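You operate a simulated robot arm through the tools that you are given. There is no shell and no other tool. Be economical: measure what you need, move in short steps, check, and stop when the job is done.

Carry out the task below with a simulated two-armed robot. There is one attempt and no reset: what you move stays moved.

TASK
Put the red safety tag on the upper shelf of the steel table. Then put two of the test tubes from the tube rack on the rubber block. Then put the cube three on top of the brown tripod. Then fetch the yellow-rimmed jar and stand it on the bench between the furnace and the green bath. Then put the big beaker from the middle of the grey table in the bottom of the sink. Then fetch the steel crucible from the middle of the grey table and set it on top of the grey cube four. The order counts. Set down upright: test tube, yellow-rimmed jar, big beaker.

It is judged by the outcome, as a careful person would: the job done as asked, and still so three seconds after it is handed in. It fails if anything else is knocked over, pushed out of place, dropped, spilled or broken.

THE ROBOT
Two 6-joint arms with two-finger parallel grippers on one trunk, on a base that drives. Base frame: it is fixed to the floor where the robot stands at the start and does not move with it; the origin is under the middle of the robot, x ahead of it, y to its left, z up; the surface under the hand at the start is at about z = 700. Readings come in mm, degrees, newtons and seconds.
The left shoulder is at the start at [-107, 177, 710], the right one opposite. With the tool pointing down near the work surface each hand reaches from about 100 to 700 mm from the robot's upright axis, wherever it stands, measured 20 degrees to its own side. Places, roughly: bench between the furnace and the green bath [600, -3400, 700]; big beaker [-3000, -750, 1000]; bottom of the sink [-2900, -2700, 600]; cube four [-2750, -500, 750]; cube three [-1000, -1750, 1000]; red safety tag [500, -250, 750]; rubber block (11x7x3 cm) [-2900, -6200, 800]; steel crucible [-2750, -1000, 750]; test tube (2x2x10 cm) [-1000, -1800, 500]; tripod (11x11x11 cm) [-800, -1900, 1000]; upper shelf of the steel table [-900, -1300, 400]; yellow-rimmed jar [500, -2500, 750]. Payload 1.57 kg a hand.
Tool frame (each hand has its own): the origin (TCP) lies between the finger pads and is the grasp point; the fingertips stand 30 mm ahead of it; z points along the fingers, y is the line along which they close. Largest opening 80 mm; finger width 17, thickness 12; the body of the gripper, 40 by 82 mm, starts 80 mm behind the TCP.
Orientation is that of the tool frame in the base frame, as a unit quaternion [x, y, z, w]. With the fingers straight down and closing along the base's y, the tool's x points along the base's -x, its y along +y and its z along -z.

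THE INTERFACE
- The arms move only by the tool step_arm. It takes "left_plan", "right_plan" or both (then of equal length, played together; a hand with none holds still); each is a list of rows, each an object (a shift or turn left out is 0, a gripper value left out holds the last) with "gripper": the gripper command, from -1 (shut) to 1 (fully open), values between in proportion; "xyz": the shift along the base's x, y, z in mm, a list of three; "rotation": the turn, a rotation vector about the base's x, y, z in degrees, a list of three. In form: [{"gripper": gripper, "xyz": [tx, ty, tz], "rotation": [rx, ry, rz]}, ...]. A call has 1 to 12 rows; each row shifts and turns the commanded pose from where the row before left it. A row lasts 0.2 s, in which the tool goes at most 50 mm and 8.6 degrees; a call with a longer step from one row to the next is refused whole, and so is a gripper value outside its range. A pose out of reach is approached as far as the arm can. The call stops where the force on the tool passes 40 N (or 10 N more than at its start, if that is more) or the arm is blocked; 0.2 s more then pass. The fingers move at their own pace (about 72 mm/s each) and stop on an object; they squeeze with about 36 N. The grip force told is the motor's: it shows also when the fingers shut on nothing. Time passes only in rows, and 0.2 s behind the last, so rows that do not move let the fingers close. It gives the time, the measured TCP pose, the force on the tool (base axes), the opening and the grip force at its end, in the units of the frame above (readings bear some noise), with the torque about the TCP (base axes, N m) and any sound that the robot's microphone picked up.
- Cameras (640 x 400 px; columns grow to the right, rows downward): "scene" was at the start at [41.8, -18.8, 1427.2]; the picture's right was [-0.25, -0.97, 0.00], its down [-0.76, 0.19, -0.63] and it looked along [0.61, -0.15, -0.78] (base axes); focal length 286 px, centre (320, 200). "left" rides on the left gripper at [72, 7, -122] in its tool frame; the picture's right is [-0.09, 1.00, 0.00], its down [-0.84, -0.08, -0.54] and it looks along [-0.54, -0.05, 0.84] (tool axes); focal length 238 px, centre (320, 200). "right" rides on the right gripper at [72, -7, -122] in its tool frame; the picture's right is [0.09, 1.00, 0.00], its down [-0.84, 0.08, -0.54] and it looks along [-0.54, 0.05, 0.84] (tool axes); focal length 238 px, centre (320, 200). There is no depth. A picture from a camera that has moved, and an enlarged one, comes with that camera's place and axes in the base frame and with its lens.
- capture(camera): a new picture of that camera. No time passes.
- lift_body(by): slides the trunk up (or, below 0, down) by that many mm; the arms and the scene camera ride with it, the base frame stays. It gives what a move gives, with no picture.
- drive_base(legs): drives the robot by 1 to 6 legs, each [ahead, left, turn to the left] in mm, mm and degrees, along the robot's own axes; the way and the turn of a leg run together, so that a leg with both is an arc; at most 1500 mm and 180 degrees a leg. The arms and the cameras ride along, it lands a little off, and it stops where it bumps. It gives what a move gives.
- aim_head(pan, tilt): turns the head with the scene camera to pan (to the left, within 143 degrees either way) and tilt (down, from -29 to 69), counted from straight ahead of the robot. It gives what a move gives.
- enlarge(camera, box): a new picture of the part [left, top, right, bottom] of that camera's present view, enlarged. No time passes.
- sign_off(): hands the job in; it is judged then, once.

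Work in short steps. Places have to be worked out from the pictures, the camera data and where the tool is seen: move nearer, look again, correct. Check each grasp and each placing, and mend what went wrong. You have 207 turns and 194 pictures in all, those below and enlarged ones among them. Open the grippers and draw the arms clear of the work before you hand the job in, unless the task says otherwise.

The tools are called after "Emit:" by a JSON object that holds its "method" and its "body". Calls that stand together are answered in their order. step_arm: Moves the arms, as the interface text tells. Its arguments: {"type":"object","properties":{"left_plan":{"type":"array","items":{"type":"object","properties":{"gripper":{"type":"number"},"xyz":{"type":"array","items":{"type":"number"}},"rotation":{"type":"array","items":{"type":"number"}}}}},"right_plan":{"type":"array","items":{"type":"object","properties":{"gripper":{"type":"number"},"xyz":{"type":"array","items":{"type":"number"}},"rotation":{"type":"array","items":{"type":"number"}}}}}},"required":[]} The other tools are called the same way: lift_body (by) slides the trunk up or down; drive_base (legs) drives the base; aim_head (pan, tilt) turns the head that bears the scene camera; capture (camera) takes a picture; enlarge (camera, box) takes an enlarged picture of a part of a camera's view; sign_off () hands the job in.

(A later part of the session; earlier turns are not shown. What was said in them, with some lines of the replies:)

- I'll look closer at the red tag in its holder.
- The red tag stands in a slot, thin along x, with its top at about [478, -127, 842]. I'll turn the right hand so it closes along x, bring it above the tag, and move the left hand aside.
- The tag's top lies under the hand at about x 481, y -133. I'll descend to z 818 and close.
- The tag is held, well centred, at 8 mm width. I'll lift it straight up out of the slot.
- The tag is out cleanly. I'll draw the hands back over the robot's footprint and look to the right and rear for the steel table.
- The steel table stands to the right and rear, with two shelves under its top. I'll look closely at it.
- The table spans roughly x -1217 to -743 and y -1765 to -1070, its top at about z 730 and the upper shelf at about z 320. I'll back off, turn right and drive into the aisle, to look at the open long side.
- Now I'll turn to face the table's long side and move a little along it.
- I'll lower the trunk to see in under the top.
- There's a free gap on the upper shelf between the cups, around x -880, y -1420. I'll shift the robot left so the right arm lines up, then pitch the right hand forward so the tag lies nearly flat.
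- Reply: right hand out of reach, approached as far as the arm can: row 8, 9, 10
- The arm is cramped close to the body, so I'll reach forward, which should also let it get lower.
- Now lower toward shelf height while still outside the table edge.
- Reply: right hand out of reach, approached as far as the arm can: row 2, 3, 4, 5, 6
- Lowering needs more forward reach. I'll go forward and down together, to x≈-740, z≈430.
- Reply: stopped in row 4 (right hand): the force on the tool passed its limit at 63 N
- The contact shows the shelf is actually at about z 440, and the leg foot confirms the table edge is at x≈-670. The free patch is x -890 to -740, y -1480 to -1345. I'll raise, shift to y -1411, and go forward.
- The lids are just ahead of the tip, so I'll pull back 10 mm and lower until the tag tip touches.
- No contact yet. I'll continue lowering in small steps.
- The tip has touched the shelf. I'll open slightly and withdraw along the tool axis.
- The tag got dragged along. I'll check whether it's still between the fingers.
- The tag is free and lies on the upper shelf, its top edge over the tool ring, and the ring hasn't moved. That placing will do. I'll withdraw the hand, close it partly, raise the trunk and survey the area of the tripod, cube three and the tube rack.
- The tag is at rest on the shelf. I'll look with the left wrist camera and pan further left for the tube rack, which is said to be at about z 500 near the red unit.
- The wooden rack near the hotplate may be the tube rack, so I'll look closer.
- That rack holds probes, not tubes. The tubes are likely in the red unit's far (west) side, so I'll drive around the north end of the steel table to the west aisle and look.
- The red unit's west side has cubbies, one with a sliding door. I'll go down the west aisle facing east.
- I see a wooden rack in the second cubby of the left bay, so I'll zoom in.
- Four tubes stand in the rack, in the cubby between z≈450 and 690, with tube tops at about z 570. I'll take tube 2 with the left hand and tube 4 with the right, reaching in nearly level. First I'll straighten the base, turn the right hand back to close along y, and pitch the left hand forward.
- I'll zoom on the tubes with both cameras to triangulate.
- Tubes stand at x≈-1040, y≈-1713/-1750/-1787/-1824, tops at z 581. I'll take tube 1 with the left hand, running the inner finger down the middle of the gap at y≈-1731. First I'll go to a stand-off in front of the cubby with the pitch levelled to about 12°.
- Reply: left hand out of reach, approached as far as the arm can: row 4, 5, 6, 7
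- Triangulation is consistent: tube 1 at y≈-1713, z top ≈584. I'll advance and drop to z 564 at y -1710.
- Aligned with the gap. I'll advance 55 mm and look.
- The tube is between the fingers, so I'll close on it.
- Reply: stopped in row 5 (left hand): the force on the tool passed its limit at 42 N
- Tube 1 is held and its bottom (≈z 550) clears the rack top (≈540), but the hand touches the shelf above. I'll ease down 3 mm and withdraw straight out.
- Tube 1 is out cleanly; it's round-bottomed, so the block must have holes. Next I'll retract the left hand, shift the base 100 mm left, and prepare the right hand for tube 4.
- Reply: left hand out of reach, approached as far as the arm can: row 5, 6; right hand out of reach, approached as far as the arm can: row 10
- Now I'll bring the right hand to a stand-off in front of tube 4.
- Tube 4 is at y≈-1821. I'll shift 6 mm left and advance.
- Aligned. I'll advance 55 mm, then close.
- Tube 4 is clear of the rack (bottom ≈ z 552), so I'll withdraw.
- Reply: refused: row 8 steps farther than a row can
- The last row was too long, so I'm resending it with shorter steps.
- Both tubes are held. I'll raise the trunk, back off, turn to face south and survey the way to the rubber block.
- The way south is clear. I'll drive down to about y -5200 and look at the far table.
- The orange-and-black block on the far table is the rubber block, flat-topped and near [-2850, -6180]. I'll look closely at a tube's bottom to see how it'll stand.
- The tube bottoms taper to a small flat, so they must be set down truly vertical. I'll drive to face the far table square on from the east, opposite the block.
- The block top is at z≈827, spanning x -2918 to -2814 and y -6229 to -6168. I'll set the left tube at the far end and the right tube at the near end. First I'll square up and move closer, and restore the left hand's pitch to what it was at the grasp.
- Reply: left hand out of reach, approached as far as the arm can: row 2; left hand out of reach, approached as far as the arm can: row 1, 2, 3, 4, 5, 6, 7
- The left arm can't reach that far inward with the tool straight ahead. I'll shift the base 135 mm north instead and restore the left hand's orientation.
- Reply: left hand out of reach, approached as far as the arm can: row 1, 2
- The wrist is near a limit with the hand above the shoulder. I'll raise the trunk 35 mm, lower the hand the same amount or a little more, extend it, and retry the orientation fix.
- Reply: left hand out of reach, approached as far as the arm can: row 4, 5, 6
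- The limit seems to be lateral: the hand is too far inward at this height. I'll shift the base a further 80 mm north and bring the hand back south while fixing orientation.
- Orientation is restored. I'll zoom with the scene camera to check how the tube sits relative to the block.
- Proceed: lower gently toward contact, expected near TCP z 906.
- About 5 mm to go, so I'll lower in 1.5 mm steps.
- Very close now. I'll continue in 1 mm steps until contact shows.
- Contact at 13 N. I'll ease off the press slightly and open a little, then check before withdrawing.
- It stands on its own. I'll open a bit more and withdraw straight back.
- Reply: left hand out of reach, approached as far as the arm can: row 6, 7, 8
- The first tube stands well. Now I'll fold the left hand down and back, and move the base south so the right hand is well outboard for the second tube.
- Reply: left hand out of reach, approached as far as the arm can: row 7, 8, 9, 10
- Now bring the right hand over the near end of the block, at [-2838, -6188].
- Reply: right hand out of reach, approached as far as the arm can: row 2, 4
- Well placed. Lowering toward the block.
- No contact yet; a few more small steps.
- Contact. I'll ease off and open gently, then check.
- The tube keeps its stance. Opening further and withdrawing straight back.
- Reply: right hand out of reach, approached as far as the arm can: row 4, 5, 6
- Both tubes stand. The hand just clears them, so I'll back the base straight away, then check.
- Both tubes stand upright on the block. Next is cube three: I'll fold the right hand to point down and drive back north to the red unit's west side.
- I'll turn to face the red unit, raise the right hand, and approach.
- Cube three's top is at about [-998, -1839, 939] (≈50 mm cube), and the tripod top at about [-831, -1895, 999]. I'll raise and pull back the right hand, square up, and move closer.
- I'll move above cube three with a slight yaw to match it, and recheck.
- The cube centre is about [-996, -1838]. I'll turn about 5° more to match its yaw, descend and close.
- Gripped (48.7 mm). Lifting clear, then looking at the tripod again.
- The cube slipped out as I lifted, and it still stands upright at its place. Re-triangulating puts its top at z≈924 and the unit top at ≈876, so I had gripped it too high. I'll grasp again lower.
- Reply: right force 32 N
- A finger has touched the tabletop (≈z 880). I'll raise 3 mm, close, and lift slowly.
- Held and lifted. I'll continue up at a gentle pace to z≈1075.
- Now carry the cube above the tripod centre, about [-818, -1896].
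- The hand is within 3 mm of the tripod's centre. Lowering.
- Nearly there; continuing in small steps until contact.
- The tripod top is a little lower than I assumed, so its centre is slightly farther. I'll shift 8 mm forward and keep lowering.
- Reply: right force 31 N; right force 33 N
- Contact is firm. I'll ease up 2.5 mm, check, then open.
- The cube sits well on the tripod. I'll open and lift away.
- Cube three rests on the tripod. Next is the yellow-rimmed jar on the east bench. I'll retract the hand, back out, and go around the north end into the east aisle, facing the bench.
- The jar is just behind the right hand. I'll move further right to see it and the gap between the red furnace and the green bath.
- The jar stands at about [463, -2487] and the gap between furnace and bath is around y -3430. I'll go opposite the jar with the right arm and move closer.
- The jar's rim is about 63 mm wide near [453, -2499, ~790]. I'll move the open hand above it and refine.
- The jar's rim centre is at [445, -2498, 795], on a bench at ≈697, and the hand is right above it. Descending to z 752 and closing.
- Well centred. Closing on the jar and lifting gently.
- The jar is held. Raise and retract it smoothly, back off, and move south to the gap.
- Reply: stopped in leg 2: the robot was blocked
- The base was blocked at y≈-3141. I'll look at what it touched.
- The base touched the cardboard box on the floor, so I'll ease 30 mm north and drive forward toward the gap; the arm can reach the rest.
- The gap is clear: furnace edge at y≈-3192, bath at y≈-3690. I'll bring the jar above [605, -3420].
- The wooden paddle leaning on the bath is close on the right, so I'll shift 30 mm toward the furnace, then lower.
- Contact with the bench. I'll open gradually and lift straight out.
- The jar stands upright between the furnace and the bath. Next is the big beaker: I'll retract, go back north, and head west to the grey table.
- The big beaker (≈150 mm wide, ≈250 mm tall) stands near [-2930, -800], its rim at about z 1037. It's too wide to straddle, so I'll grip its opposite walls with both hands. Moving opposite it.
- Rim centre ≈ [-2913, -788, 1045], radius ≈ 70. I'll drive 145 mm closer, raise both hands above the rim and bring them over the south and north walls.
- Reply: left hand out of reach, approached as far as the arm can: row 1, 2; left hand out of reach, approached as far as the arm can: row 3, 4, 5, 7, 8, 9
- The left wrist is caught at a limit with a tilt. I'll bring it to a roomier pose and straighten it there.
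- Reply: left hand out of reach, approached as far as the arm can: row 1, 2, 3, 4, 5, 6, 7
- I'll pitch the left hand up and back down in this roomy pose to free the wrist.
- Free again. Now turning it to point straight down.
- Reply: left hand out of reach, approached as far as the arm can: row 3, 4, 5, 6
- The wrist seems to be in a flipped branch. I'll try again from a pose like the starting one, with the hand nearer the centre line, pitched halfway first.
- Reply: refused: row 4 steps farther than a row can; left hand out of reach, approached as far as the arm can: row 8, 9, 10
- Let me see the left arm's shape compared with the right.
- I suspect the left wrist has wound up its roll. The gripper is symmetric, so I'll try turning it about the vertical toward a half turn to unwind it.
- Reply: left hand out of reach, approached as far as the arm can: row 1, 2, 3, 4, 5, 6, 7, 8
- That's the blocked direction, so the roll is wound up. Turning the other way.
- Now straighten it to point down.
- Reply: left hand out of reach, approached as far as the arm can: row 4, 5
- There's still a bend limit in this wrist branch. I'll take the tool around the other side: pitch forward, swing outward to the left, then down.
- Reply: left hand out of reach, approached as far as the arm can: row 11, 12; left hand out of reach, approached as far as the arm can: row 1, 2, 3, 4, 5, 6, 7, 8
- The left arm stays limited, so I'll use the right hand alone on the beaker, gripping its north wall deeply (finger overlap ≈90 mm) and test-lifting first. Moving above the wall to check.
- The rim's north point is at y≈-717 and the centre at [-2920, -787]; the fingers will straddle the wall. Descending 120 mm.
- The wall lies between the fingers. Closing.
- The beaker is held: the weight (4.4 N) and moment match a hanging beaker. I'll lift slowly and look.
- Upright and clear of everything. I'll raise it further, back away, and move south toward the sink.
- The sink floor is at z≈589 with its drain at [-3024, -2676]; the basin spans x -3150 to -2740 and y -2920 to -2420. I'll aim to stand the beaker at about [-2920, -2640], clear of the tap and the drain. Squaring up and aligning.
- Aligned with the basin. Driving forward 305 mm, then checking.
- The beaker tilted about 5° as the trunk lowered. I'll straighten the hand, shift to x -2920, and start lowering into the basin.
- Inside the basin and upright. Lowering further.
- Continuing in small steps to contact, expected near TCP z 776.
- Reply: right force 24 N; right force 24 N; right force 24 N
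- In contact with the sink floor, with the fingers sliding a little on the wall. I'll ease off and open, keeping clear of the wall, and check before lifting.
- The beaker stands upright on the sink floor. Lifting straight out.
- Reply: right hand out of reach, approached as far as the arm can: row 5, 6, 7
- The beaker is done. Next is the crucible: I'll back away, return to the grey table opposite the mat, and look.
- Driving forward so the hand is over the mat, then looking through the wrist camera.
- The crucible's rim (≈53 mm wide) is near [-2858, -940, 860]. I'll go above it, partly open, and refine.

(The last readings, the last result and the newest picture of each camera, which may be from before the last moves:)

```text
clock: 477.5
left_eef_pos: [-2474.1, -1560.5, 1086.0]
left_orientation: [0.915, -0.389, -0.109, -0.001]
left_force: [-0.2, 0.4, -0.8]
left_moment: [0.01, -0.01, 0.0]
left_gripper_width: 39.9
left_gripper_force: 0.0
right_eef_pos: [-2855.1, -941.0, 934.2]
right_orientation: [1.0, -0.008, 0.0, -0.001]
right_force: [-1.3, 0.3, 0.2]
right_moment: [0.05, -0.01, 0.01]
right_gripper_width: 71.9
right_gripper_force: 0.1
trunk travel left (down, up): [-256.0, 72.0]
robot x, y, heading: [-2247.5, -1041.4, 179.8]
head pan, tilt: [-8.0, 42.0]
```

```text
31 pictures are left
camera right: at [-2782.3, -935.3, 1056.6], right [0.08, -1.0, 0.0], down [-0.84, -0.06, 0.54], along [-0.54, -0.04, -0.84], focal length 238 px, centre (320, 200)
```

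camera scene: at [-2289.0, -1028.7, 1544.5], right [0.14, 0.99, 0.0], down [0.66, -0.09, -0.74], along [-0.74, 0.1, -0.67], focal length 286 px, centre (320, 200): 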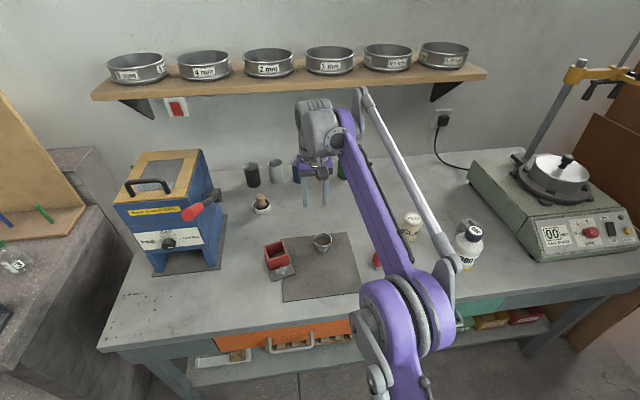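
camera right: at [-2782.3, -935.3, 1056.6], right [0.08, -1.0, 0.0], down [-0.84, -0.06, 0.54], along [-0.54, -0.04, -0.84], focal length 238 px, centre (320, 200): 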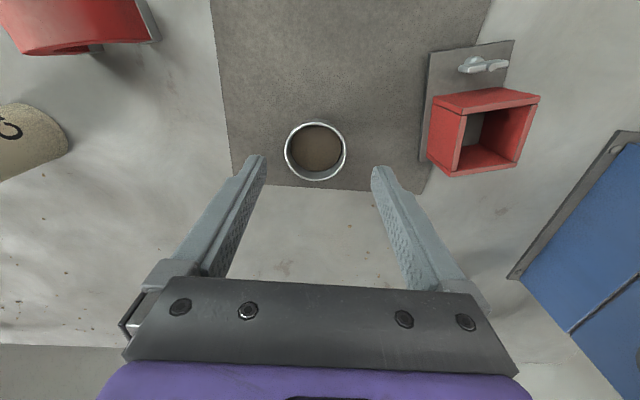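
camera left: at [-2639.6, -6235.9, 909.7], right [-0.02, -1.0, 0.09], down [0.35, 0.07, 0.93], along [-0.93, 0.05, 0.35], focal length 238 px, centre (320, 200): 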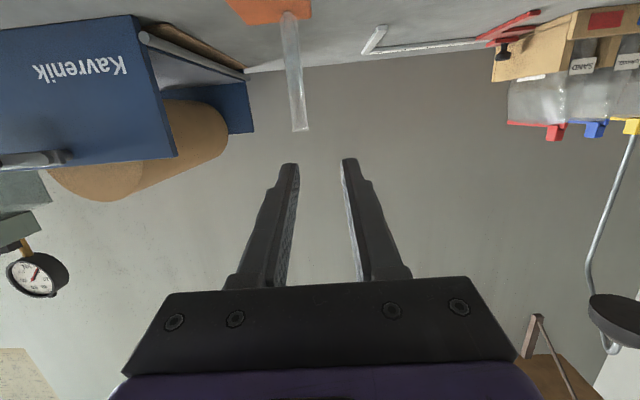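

Centre ≈ [-2859, -938]. Descending to z 845 with a check on forces.

Emit:
{"method": "step_arm", "body": {"right_plan": [{"xyz": [-3, 3, -30]}, {"xyz": [0, 0, -30]}, {"xyz": [0, 0, -20]}, {"xyz": [0, 0, -9]}, {}]}}

Emit:
{"method": "capture", "body": {"camera": "right"}}

```text
clock: 478.7
left_eef_pos: [-2475.7, -1560.3, 1086.4]
left_orientation: [0.915, -0.39, -0.109, -0.001]
left_force: [-0.5, 0.3, 0.3]
left_moment: [-0.01, 0.02, -0.01]
left_gripper_width: 40.1
left_gripper_force: 0.2
right_eef_pos: [-2856.3, -935.1, 845.1]
right_orientation: [1.0, -0.008, -0.001, 0.0]
right_force: [0.9, -0.1, -0.4]
right_moment: [-0.03, 0.0, -0.03]
right_gripper_width: 72.1
right_gripper_force: 0.0
trunk travel left (down, up): [-256.0, 72.0]
robot x, y, heading: [-2247.0, -1038.4, 180.0]
head pan, tilt: [-8.0, 42.0]
```

```text
30 pictures are left
camera right: at [-2783.2, -930.2, 968.1], right [0.08, -1.0, 0.0], down [-0.84, -0.06, 0.54], along [-0.54, -0.04, -0.84], focal length 238 px, centre (320, 200)
```

right: 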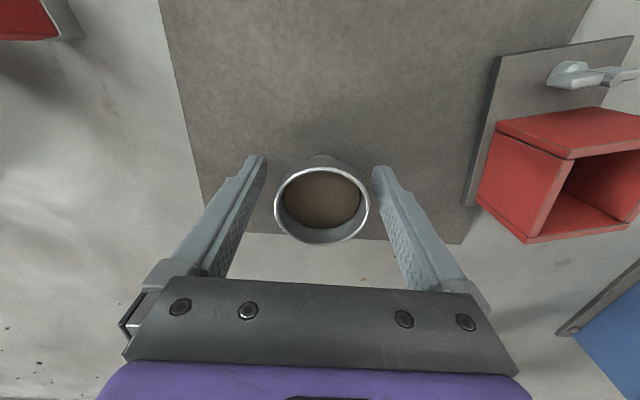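

The rim is centred at z≈858. Lowering 3 mm more and closing, then a slow test lift.

Emit:
{"method": "step_arm", "body": {"right_plan": [{"xyz": [0, -1, -3]}, {"gripper": 0.4}, {"gripper": -1}, {"gripper": -1}, {"gripper": -1}, {"xyz": [0, 0, 3]}, {"xyz": [0, 0, 6]}, {"xyz": [0, 0, 10]}, {"xyz": [0, 0, 10]}, {}]}}

Emit:
{"method": "capture", "body": {"camera": "right"}}

```text
clock: 480.9
left_eef_pos: [-2474.2, -1560.4, 1086.0]
left_orientation: [0.914, -0.39, -0.109, -0.001]
left_force: [0.4, -1.2, 0.2]
left_moment: [0.02, -0.02, -0.01]
left_gripper_width: 40.0
left_gripper_force: 0.0
right_eef_pos: [-2857.7, -937.4, 871.7]
right_orientation: [1.0, -0.007, -0.001, 0.0]
right_force: [-0.4, 0.4, -0.1]
right_moment: [-0.02, 0.0, 0.05]
right_gripper_width: 53.4
right_gripper_force: 36.4
trunk travel left (down, up): [-256.0, 72.0]
robot x, y, heading: [-2247.8, -1040.3, 180.1]
head pan, tilt: [-8.0, 42.0]
```

```text
29 pictures are left
camera right: at [-2784.1, -932.3, 994.8], right [0.08, -1.0, 0.0], down [-0.84, -0.06, 0.54], along [-0.54, -0.04, -0.84], focal length 238 px, centre (320, 200)
```

right: 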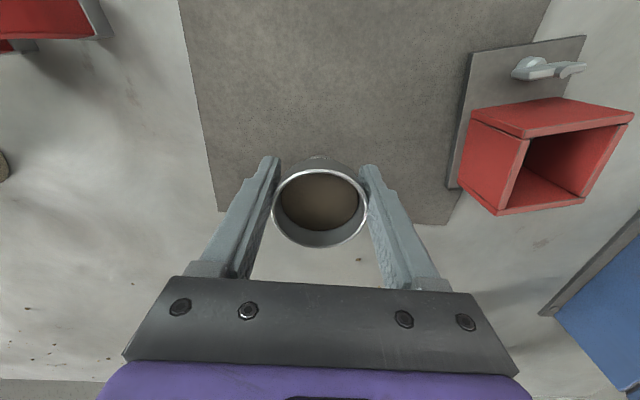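

The crucible is held. Lifting it clear, backing off, and moving north to cube four.

Emit:
{"method": "step_arm", "body": {"right_plan": [{"xyz": [0, 0, 15]}, {"xyz": [0, 0, 20]}, {"xyz": [0, 0, 20]}, {"xyz": [0, 0, 25]}, {"xyz": [0, 0, 25]}, {"xyz": [0, 0, 25]}, {"xyz": [0, 0, 20]}, {"xyz": [0, 0, 10]}, {}]}}

Emit:
{"method": "drive_base", "body": {"legs": [[-250, 0, 0], [0, -480, 0]]}}

Emit:
{"method": "aim_head", "body": {"pan": 0, "tilt": 42}}

Emit:
{"method": "capture", "body": {"camera": "scene"}}

Emit:
{"method": "capture", "body": {"camera": "right"}}

```text
clock: 482.9
left_eef_pos: [-2474.4, -1560.1, 1086.7]
left_orientation: [0.915, -0.39, -0.107, -0.002]
left_force: [-1.1, -0.1, -0.6]
left_moment: [-0.02, -0.02, 0.0]
left_gripper_width: 40.0
left_gripper_force: 0.1
right_eef_pos: [-2860.3, -937.7, 1032.9]
right_orientation: [1.0, -0.008, -0.001, 0.0]
right_force: [0.1, -0.2, -0.2]
right_moment: [-0.03, 0.02, -0.02]
right_gripper_width: 53.1
right_gripper_force: 36.1
trunk travel left (down, up): [-256.0, 72.0]
robot x, y, heading: [-2246.7, -1040.7, 180.0]
head pan, tilt: [-8.0, 42.0]
```

```text
clock: 489.0
left_eef_pos: [-2221.5, -1088.7, 1087.8]
left_orientation: [0.916, -0.387, -0.109, -0.001]
left_force: [-0.6, -0.5, 0.9]
left_moment: [0.02, -0.01, -0.02]
left_gripper_width: 40.1
left_gripper_force: 0.1
right_eef_pos: [-2612.0, -469.3, 1031.2]
right_orientation: [1.0, -0.004, -0.001, 0.0]
right_force: [0.1, -0.8, -0.4]
right_moment: [-0.02, -0.05, -0.01]
right_gripper_width: 53.0
right_gripper_force: 36.2
trunk travel left (down, up): [-256.0, 72.0]
robot x, y, heading: [-2001.3, -567.5, -179.7]
head pan, tilt: [-8.0, 42.0]
```

```text
clock: 489.7
left_eef_pos: [-2221.9, -1087.9, 1085.5]
left_orientation: [0.916, -0.386, -0.108, -0.001]
left_force: [0.5, -0.1, 0.9]
left_moment: [0.02, -0.03, -0.03]
left_gripper_width: 40.4
left_gripper_force: 0.1
right_eef_pos: [-2612.8, -470.1, 1030.4]
right_orientation: [1.0, -0.004, -0.001, 0.0]
right_force: [0.7, -0.1, -0.7]
right_moment: [-0.01, -0.01, -0.03]
right_gripper_width: 53.2
right_gripper_force: 36.5
trunk travel left (down, up): [-256.0, 72.0]
robot x, y, heading: [-1998.6, -568.9, -179.4]
head pan, tilt: [0.0, 42.0]
```

```text
28 pictures are left
camera scene: at [-2041.1, -567.6, 1544.5], right [-0.01, 1.0, 0.0], down [0.67, 0.0, -0.74], along [-0.74, 0.0, -0.67], focal length 286 px, centre (320, 200)
```

scene: 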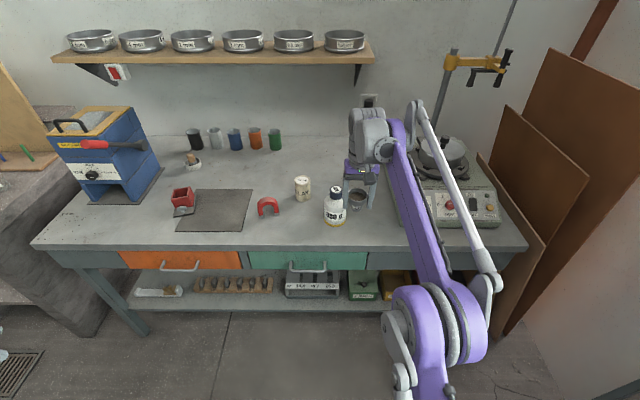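

```text
27 pictures are left
camera right: at [-2538.7, -463.6, 1154.5], right [0.08, -1.0, 0.0], down [-0.84, -0.07, 0.54], along [-0.54, -0.04, -0.84], focal length 238 px, centre (320, 200)
```

right: 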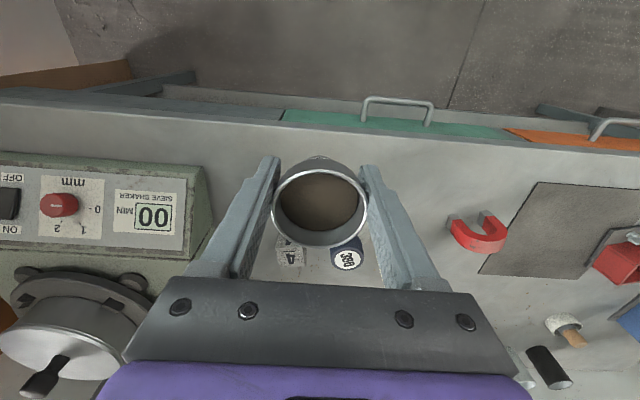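

The bottle top (≈952) is below the crucible's bottom (≈993). Driving forward 215 mm so the hand is near cube four.

Emit:
{"method": "drive_base", "body": {"legs": [[215, 0, 0]]}}

Emit:
{"method": "capture", "body": {"camera": "right"}}

Emit:
{"method": "enlarge", "body": {"camera": "scene", "box": [280, 170, 440, 290]}}

```text
clock: 491.4
left_eef_pos: [-2440.2, -1089.3, 1086.1]
left_orientation: [0.917, -0.385, -0.108, -0.001]
left_force: [0.0, 0.5, -0.1]
left_moment: [0.0, 0.01, -0.01]
left_gripper_width: 40.1
left_gripper_force: 0.1
right_eef_pos: [-2831.5, -473.1, 1031.6]
right_orientation: [1.0, -0.004, -0.002, 0.001]
right_force: [-0.4, -0.3, -0.7]
right_moment: [-0.01, -0.01, 0.02]
right_gripper_width: 53.3
right_gripper_force: 36.2
trunk travel left (down, up): [-256.0, 72.0]
robot x, y, heading: [-2217.0, -565.9, -179.7]
head pan, tilt: [0.0, 42.0]
```

```text
26 pictures are left
camera right: at [-2758.4, -465.9, 1154.4], right [0.09, -1.0, 0.0], down [-0.84, -0.07, 0.54], along [-0.54, -0.05, -0.84], focal length 238 px, centre (320, 200)
```

right: 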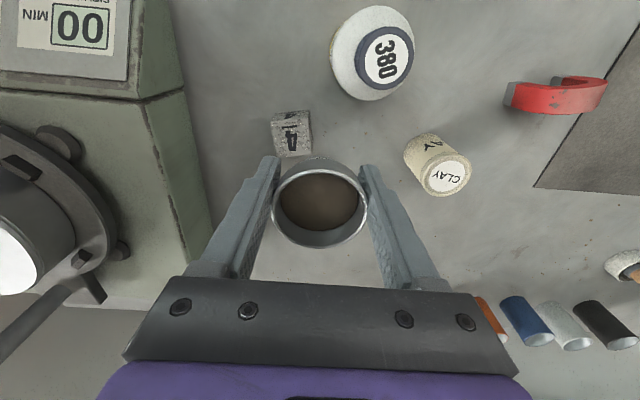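

```text
3.33 times, centred on (360, 230) of scene
camera zoom: at [-2260.9, -569.2, 1544.5], right [-0.01, 1.0, 0.0], down [0.67, 0.0, -0.74], along [-0.74, -0.01, -0.67], focal length 954 px, centre (187, 100)
```

zoom: 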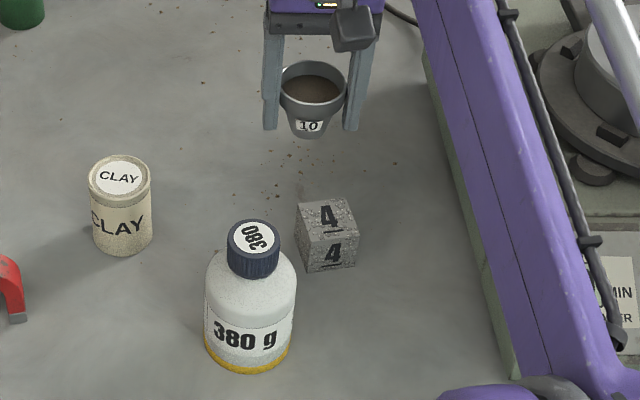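

Cube four's top centre is ≈ [-2864, -443], z ≈ 848. Moving over it and lowering partway, then rechecking.

Emit:
{"method": "step_arm", "body": {"right_plan": [{"xyz": [-11, 10, 0]}, {"xyz": [-11, 10, 0]}, {"xyz": [-10, 10, -15]}, {"xyz": [0, 0, -25]}, {"xyz": [0, 0, -25]}, {"xyz": [0, 0, -15]}, {}]}}

Emit:
{"method": "capture", "body": {"camera": "right"}}

Emit:
{"method": "enlarge", "body": {"camera": "scene", "box": [300, 180, 420, 270]}}

```text
clock: 493.0
left_eef_pos: [-2441.1, -1090.5, 1086.1]
left_orientation: [0.916, -0.385, -0.109, -0.001]
left_force: [1.0, 0.0, 0.1]
left_moment: [0.03, -0.03, 0.0]
left_gripper_width: 40.0
left_gripper_force: 0.0
right_eef_pos: [-2852.3, -447.4, 948.8]
right_orientation: [1.0, -0.003, -0.001, 0.0]
right_force: [0.2, 0.1, 0.6]
right_moment: [-0.01, 0.0, 0.0]
right_gripper_width: 52.9
right_gripper_force: 35.9
right hand out of reach, approached as far as the arm can: row 2
trunk travel left (down, up): [-256.0, 72.0]
robot x, y, heading: [-2217.5, -569.7, -179.4]
head pan, tilt: [0.0, 42.0]
```

```text
24 pictures are left
camera right: at [-2778.9, -441.2, 1071.7], right [0.09, -1.0, 0.0], down [-0.84, -0.07, 0.54], along [-0.54, -0.05, -0.84], focal length 238 px, centre (320, 200)
```

right: 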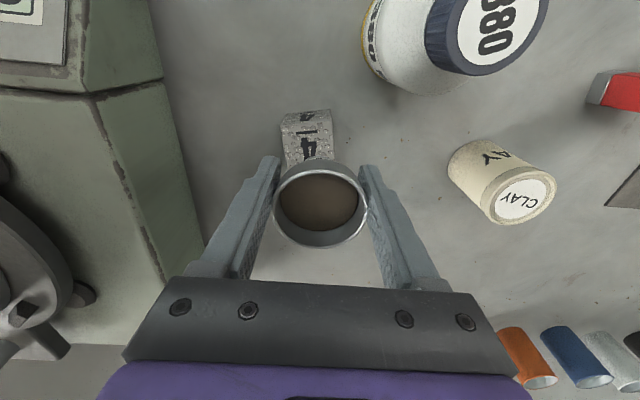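

```text
4.44 times, centred on (360, 225) of scene
camera zoom: at [-2260.6, -569.2, 1544.5], right [-0.01, 1.0, 0.0], down [0.67, 0.0, -0.74], along [-0.74, -0.01, -0.67], focal length 1272 px, centre (142, 89)
```

zoom: 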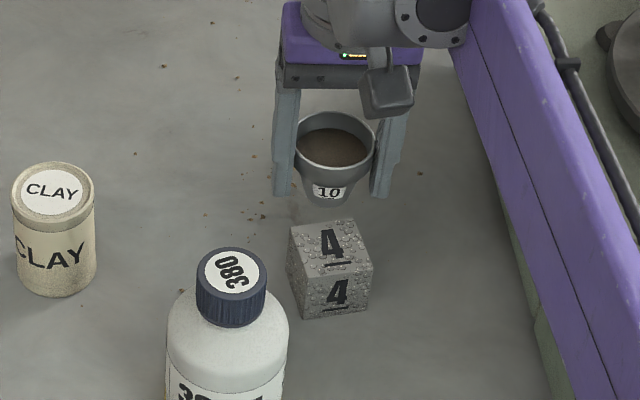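

Cube-top centre ≈ [-2865, -442]. Shifting 13 mm forward and 5 mm right, lowering to just above.

Emit:
{"method": "step_arm", "body": {"right_plan": [{"xyz": [-7, 3, 0]}, {"xyz": [-6, 2, -12]}, {"xyz": [0, 0, -15]}, {"xyz": [0, 0, -12]}, {"xyz": [0, 0, -8]}, {}]}}

Emit:
{"method": "enlarge", "body": {"camera": "scene", "box": [300, 180, 420, 270]}}

Emit:
{"method": "capture", "body": {"camera": "right"}}

```text
clock: 494.4
left_eef_pos: [-2440.2, -1090.3, 1086.1]
left_orientation: [0.917, -0.385, -0.109, -0.001]
left_force: [-0.4, -0.6, -0.3]
left_moment: [-0.01, -0.01, -0.02]
left_gripper_width: 40.1
left_gripper_force: 0.1
right_eef_pos: [-2864.9, -440.1, 900.8]
right_orientation: [1.0, -0.004, 0.0, 0.0]
right_force: [-0.3, 0.7, -0.1]
right_moment: [0.01, -0.02, 0.02]
right_gripper_width: 53.2
right_gripper_force: 35.9
trunk travel left (down, up): [-256.0, 72.0]
robot x, y, heading: [-2218.6, -567.8, -179.8]
head pan, tilt: [0.0, 42.0]
```

```text
4.44 times, centred on (360, 225) of scene
camera zoom: at [-2260.6, -569.2, 1544.5], right [-0.01, 1.0, 0.0], down [0.67, 0.0, -0.74], along [-0.74, -0.01, -0.67], focal length 1272 px, centre (142, 89)
```

zoom: 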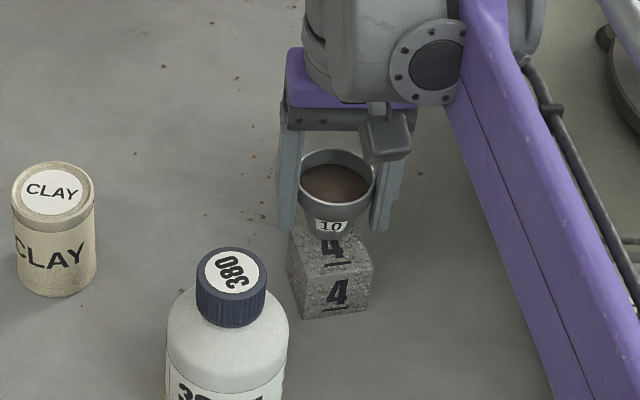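

```text
21 pictures are left
camera right: at [-2791.4, -434.1, 1024.5], right [0.09, -1.0, 0.0], down [-0.84, -0.07, 0.54], along [-0.54, -0.05, -0.84], focal length 238 px, centre (320, 200)
```

right: 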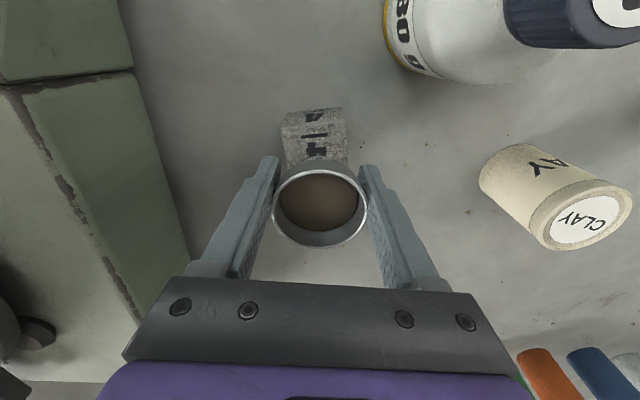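

Close alignment. I'll shift 3 mm back toward the robot and lower in small steps to contact.

Emit:
{"method": "step_arm", "body": {"right_plan": [{"xyz": [3, -1, 0]}, {"xyz": [0, 0, -5]}, {"xyz": [0, 0, -4]}, {}]}}

Emit:
{"method": "step_arm", "body": {"right_plan": [{"xyz": [0, 0, -2]}, {"xyz": [0, 0, -2]}, {}]}}

```text
clock: 495.4
left_eef_pos: [-2440.0, -1092.2, 1086.1]
left_orientation: [0.917, -0.385, -0.108, -0.002]
left_force: [-0.4, -0.6, -0.6]
left_moment: [0.0, 0.0, -0.03]
left_gripper_width: 40.0
left_gripper_force: 0.0
right_eef_pos: [-2861.9, -444.0, 891.5]
right_orientation: [1.0, -0.004, -0.001, 0.0]
right_force: [-0.7, 0.0, -0.3]
right_moment: [-0.01, 0.01, -0.01]
right_gripper_width: 53.2
right_gripper_force: 35.8
trunk travel left (down, up): [-256.0, 72.0]
robot x, y, heading: [-2217.9, -569.3, -179.4]
head pan, tilt: [0.0, 42.0]
```

```text
clock: 496.2
left_eef_pos: [-2440.3, -1091.0, 1086.3]
left_orientation: [0.916, -0.386, -0.109, -0.001]
left_force: [-0.7, -0.1, 0.1]
left_moment: [0.01, 0.01, 0.0]
left_gripper_width: 40.0
left_gripper_force: 0.1
right_eef_pos: [-2861.5, -442.0, 888.3]
right_orientation: [1.0, -0.004, -0.001, 0.0]
right_force: [0.1, 0.4, -0.9]
right_moment: [-0.02, -0.01, -0.03]
right_gripper_width: 53.2
right_gripper_force: 35.8
trunk travel left (down, up): [-256.0, 72.0]
robot x, y, heading: [-2220.3, -566.1, -180.0]
head pan, tilt: [0.0, 42.0]
```

Emit:
{"method": "step_arm", "body": {"right_plan": [{"xyz": [0, 0, -1]}, {"xyz": [0, 0, -1]}, {}]}}

Emit:
{"method": "step_arm", "body": {"right_plan": [{"xyz": [0, 0, -1]}, {"xyz": [0, 0, -1]}, {}]}}

Emit:
{"method": "enlarge", "body": {"camera": "scene", "box": [330, 200, 390, 250]}}

```text
clock: 497.0
left_eef_pos: [-2439.7, -1090.6, 1086.1]
left_orientation: [0.916, -0.385, -0.109, 0.0]
left_force: [-0.2, -0.3, -1.0]
left_moment: [0.02, 0.01, -0.03]
left_gripper_width: 40.0
left_gripper_force: 0.2
right_eef_pos: [-2862.7, -442.8, 888.0]
right_orientation: [1.0, -0.004, -0.002, 0.0]
right_force: [-1.9, -0.2, 9.3]
right_moment: [-0.1, 0.12, 0.0]
right_gripper_width: 53.0
right_gripper_force: 35.9
trunk travel left (down, up): [-256.0, 72.0]
robot x, y, heading: [-2213.9, -570.8, -179.7]
head pan, tilt: [0.0, 42.0]
```

```text
clock: 497.8
left_eef_pos: [-2438.6, -1090.9, 1086.1]
left_orientation: [0.917, -0.385, -0.109, 0.001]
left_force: [-0.6, -0.2, -0.3]
left_moment: [0.0, -0.02, 0.03]
left_gripper_width: 40.0
left_gripper_force: 0.0
right_eef_pos: [-2861.8, -442.0, 884.9]
right_orientation: [1.0, -0.004, -0.003, 0.0]
right_force: [-4.0, 3.1, 32.2]
right_moment: [-0.19, 0.23, 0.03]
right_gripper_width: 53.3
right_gripper_force: 36.4
trunk travel left (down, up): [-256.0, 72.0]
robot x, y, heading: [-2220.1, -567.3, -179.6]
head pan, tilt: [0.0, 42.0]
```

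```text
8.00 times, centred on (360, 225) of scene
camera zoom: at [-2257.5, -569.6, 1544.8], right [-0.01, 1.0, 0.0], down [0.67, 0.01, -0.74], along [-0.74, -0.01, -0.67], focal length 2290 px, centre (0, 0)
```

zoom: 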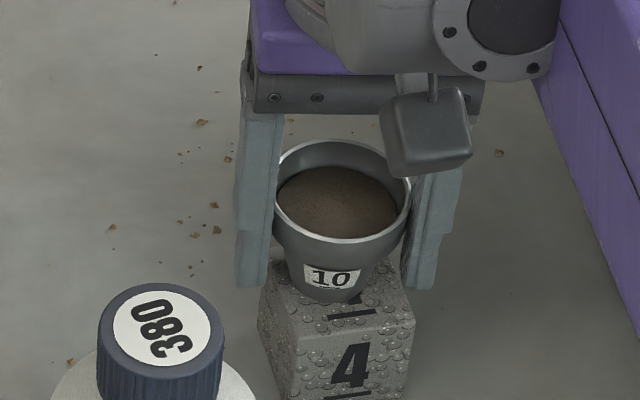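

The crucible stands on the cube. Easing off the press, opening gradually, then lifting.

Emit:
{"method": "step_arm", "body": {"right_plan": [{"xyz": [0, 0, 1]}, {"xyz": [0, 0, 1]}, {}]}}

Emit:
{"method": "step_arm", "body": {"right_plan": [{"gripper": 0.4}, {"gripper": 0.5}, {"gripper": 0.65}, {"gripper": 0.8}, {}]}}

Emit:
{"method": "capture", "body": {"camera": "right"}}

```text
clock: 498.6
left_eef_pos: [-2440.0, -1091.2, 1086.4]
left_orientation: [0.916, -0.386, -0.11, 0.0]
left_force: [0.2, 0.2, 0.0]
left_moment: [-0.03, 0.01, 0.0]
left_gripper_width: 39.9
left_gripper_force: 0.0
right_eef_pos: [-2860.8, -442.1, 886.2]
right_orientation: [1.0, -0.003, -0.001, 0.0]
right_force: [3.5, -0.4, 11.0]
right_moment: [-0.13, -0.09, 0.06]
right_gripper_width: 53.3
right_gripper_force: 36.3
trunk travel left (down, up): [-256.0, 72.0]
robot x, y, heading: [-2220.9, -572.3, -179.5]
head pan, tilt: [0.0, 42.0]
```

```text
clock: 499.8
left_eef_pos: [-2439.8, -1090.1, 1086.7]
left_orientation: [0.916, -0.385, -0.109, -0.001]
left_force: [-0.8, -0.1, -0.2]
left_moment: [-0.02, 0.0, 0.02]
left_gripper_width: 40.0
left_gripper_force: 0.0
right_eef_pos: [-2862.9, -441.9, 887.1]
right_orientation: [1.0, -0.004, -0.002, 0.0]
right_force: [0.2, 0.0, 0.7]
right_moment: [0.0, 0.01, 0.02]
right_gripper_width: 71.9
right_gripper_force: 0.1
trunk travel left (down, up): [-256.0, 72.0]
robot x, y, heading: [-2221.1, -568.2, -179.7]
head pan, tilt: [0.0, 42.0]
```

```text
19 pictures are left
camera right: at [-2789.0, -435.3, 1009.0], right [0.09, -1.0, 0.0], down [-0.84, -0.07, 0.54], along [-0.54, -0.05, -0.84], focal length 238 px, centre (320, 200)
```

right: 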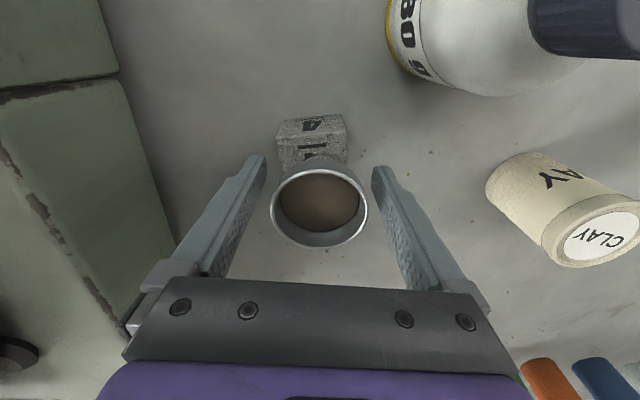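

Released cleanly. Lifting straight up and checking.

Emit:
{"method": "step_arm", "body": {"right_plan": [{"xyz": [0, 0, 15]}, {"xyz": [0, 0, 30]}, {"xyz": [0, 0, 40]}, {"xyz": [0, 0, 40]}, {"xyz": [0, 0, 40]}, {}]}}

Emit:
{"method": "drive_base", "body": {"legs": [[-350, 0, 0]]}}

Emit:
{"method": "enlarge", "body": {"camera": "scene", "box": [270, 130, 430, 250]}}

```text
clock: 501.2
left_eef_pos: [-2441.1, -1090.0, 1085.0]
left_orientation: [0.917, -0.385, -0.108, -0.001]
left_force: [-0.5, 0.2, 0.2]
left_moment: [0.03, 0.03, 0.0]
left_gripper_width: 39.7
left_gripper_force: 0.0
right_eef_pos: [-2845.6, -442.1, 1030.5]
right_orientation: [1.0, -0.004, -0.001, -0.001]
right_force: [0.2, 0.0, 0.1]
right_moment: [-0.07, -0.01, 0.05]
right_gripper_width: 72.0
right_gripper_force: 0.1
right hand out of reach, approached as far as the arm can: row 4, 5
trunk travel left (down, up): [-256.0, 72.0]
robot x, y, heading: [-2219.8, -568.1, -179.8]
head pan, tilt: [0.0, 42.0]
```

```text
clock: 503.5
left_eef_pos: [-2092.1, -1088.7, 1086.1]
left_orientation: [0.918, -0.382, -0.109, 0.001]
left_force: [-0.7, -0.3, -0.7]
left_moment: [0.0, 0.03, -0.01]
left_gripper_width: 40.2
left_gripper_force: 0.0
right_eef_pos: [-2503.3, -443.5, 1030.6]
right_orientation: [1.0, 0.001, 0.0, 0.0]
right_force: [0.0, -0.8, -0.6]
right_moment: [0.01, 0.01, 0.02]
right_gripper_width: 72.2
right_gripper_force: 0.0
trunk travel left (down, up): [-256.0, 72.0]
robot x, y, heading: [-1876.5, -566.0, -179.2]
head pan, tilt: [0.0, 42.0]
```

```text
3.33 times, centred on (350, 190) of scene
camera zoom: at [-1916.4, -565.6, 1544.6], right [-0.02, 1.0, 0.0], down [0.67, 0.01, -0.74], along [-0.74, -0.01, -0.67], focal length 954 px, centre (220, 233)
```

zoom: 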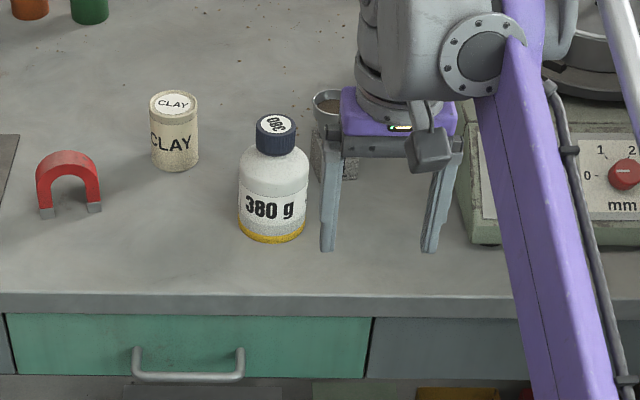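

Almost hidden by the hand; I'll shift aside for a clear check.

Emit:
{"method": "drive_base", "body": {"legs": [[-100, -250, 0]]}}

Emit:
{"method": "aim_head", "body": {"pan": 14, "tilt": 36}}

Emit:
{"method": "enlarge", "body": {"camera": "scene", "box": [200, 130, 440, 280]}}

```text
clock: 506.3
left_eef_pos: [-2000.3, -834.0, 1086.1]
left_orientation: [0.917, -0.384, -0.109, 0.0]
left_force: [0.3, 0.2, -0.1]
left_moment: [0.02, -0.01, 0.02]
left_gripper_width: 40.0
left_gripper_force: 0.0
right_eef_pos: [-2408.5, -188.1, 1030.2]
right_orientation: [1.0, -0.001, -0.001, 0.0]
right_force: [0.6, -0.6, -0.1]
right_moment: [-0.02, 0.04, -0.02]
right_gripper_width: 72.2
right_gripper_force: 0.0
trunk travel left (down, up): [-256.0, 72.0]
robot x, y, heading: [-1780.6, -313.7, -179.6]
head pan, tilt: [0.0, 42.0]
```

```text
clock: 507.0
left_eef_pos: [-2001.7, -834.6, 1085.3]
left_orientation: [0.917, -0.384, -0.109, -0.001]
left_force: [-0.3, -0.4, -0.2]
left_moment: [-0.01, 0.0, 0.04]
left_gripper_width: 40.0
left_gripper_force: 0.2
right_eef_pos: [-2408.3, -188.3, 1029.0]
right_orientation: [1.0, -0.002, 0.0, 0.0]
right_force: [0.4, 0.2, 0.0]
right_moment: [0.05, 0.03, 0.01]
right_gripper_width: 72.2
right_gripper_force: 0.0
trunk travel left (down, up): [-256.0, 72.0]
robot x, y, heading: [-1780.1, -313.3, -179.7]
head pan, tilt: [14.0, 36.0]
```

```text
2.67 times, centred on (320, 205) of scene
camera zoom: at [-1823.9, -333.6, 1553.5], right [-0.25, 0.97, 0.0], down [0.57, 0.15, -0.81], along [-0.78, -0.2, -0.59], focal length 763 px, centre (320, 187)
```

zoom: 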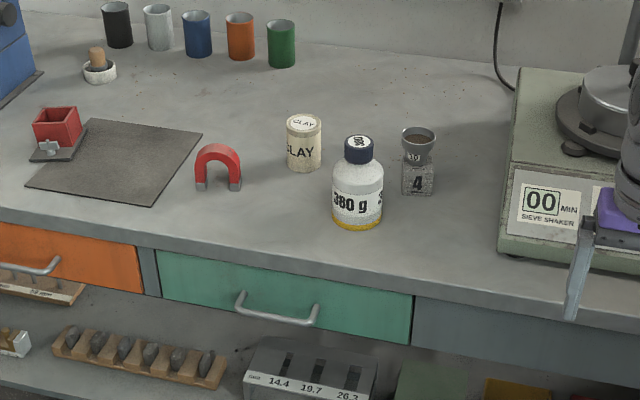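

The crucible stands on cube four and nothing around it has moved. Both grippers are open and the arms are clear, so I'm handing in.

Emit:
{"method": "sign_off", "body": {}}

```text
The job is handed in.
```

All six placings were done in order and I have handed the job in. There are three things to know about how it went:

- **Red tag:** it lies on the upper shelf, but its top edge rests on the ring of a tool lying there.
- **Cube three:** it slipped out of the grip on the first lift and stayed standing where it was. I then picked it up and set it on the tripod.
- **Cardboard box:** the base bumped a box on the floor in the east aisle. I backed off and did not see anything move.
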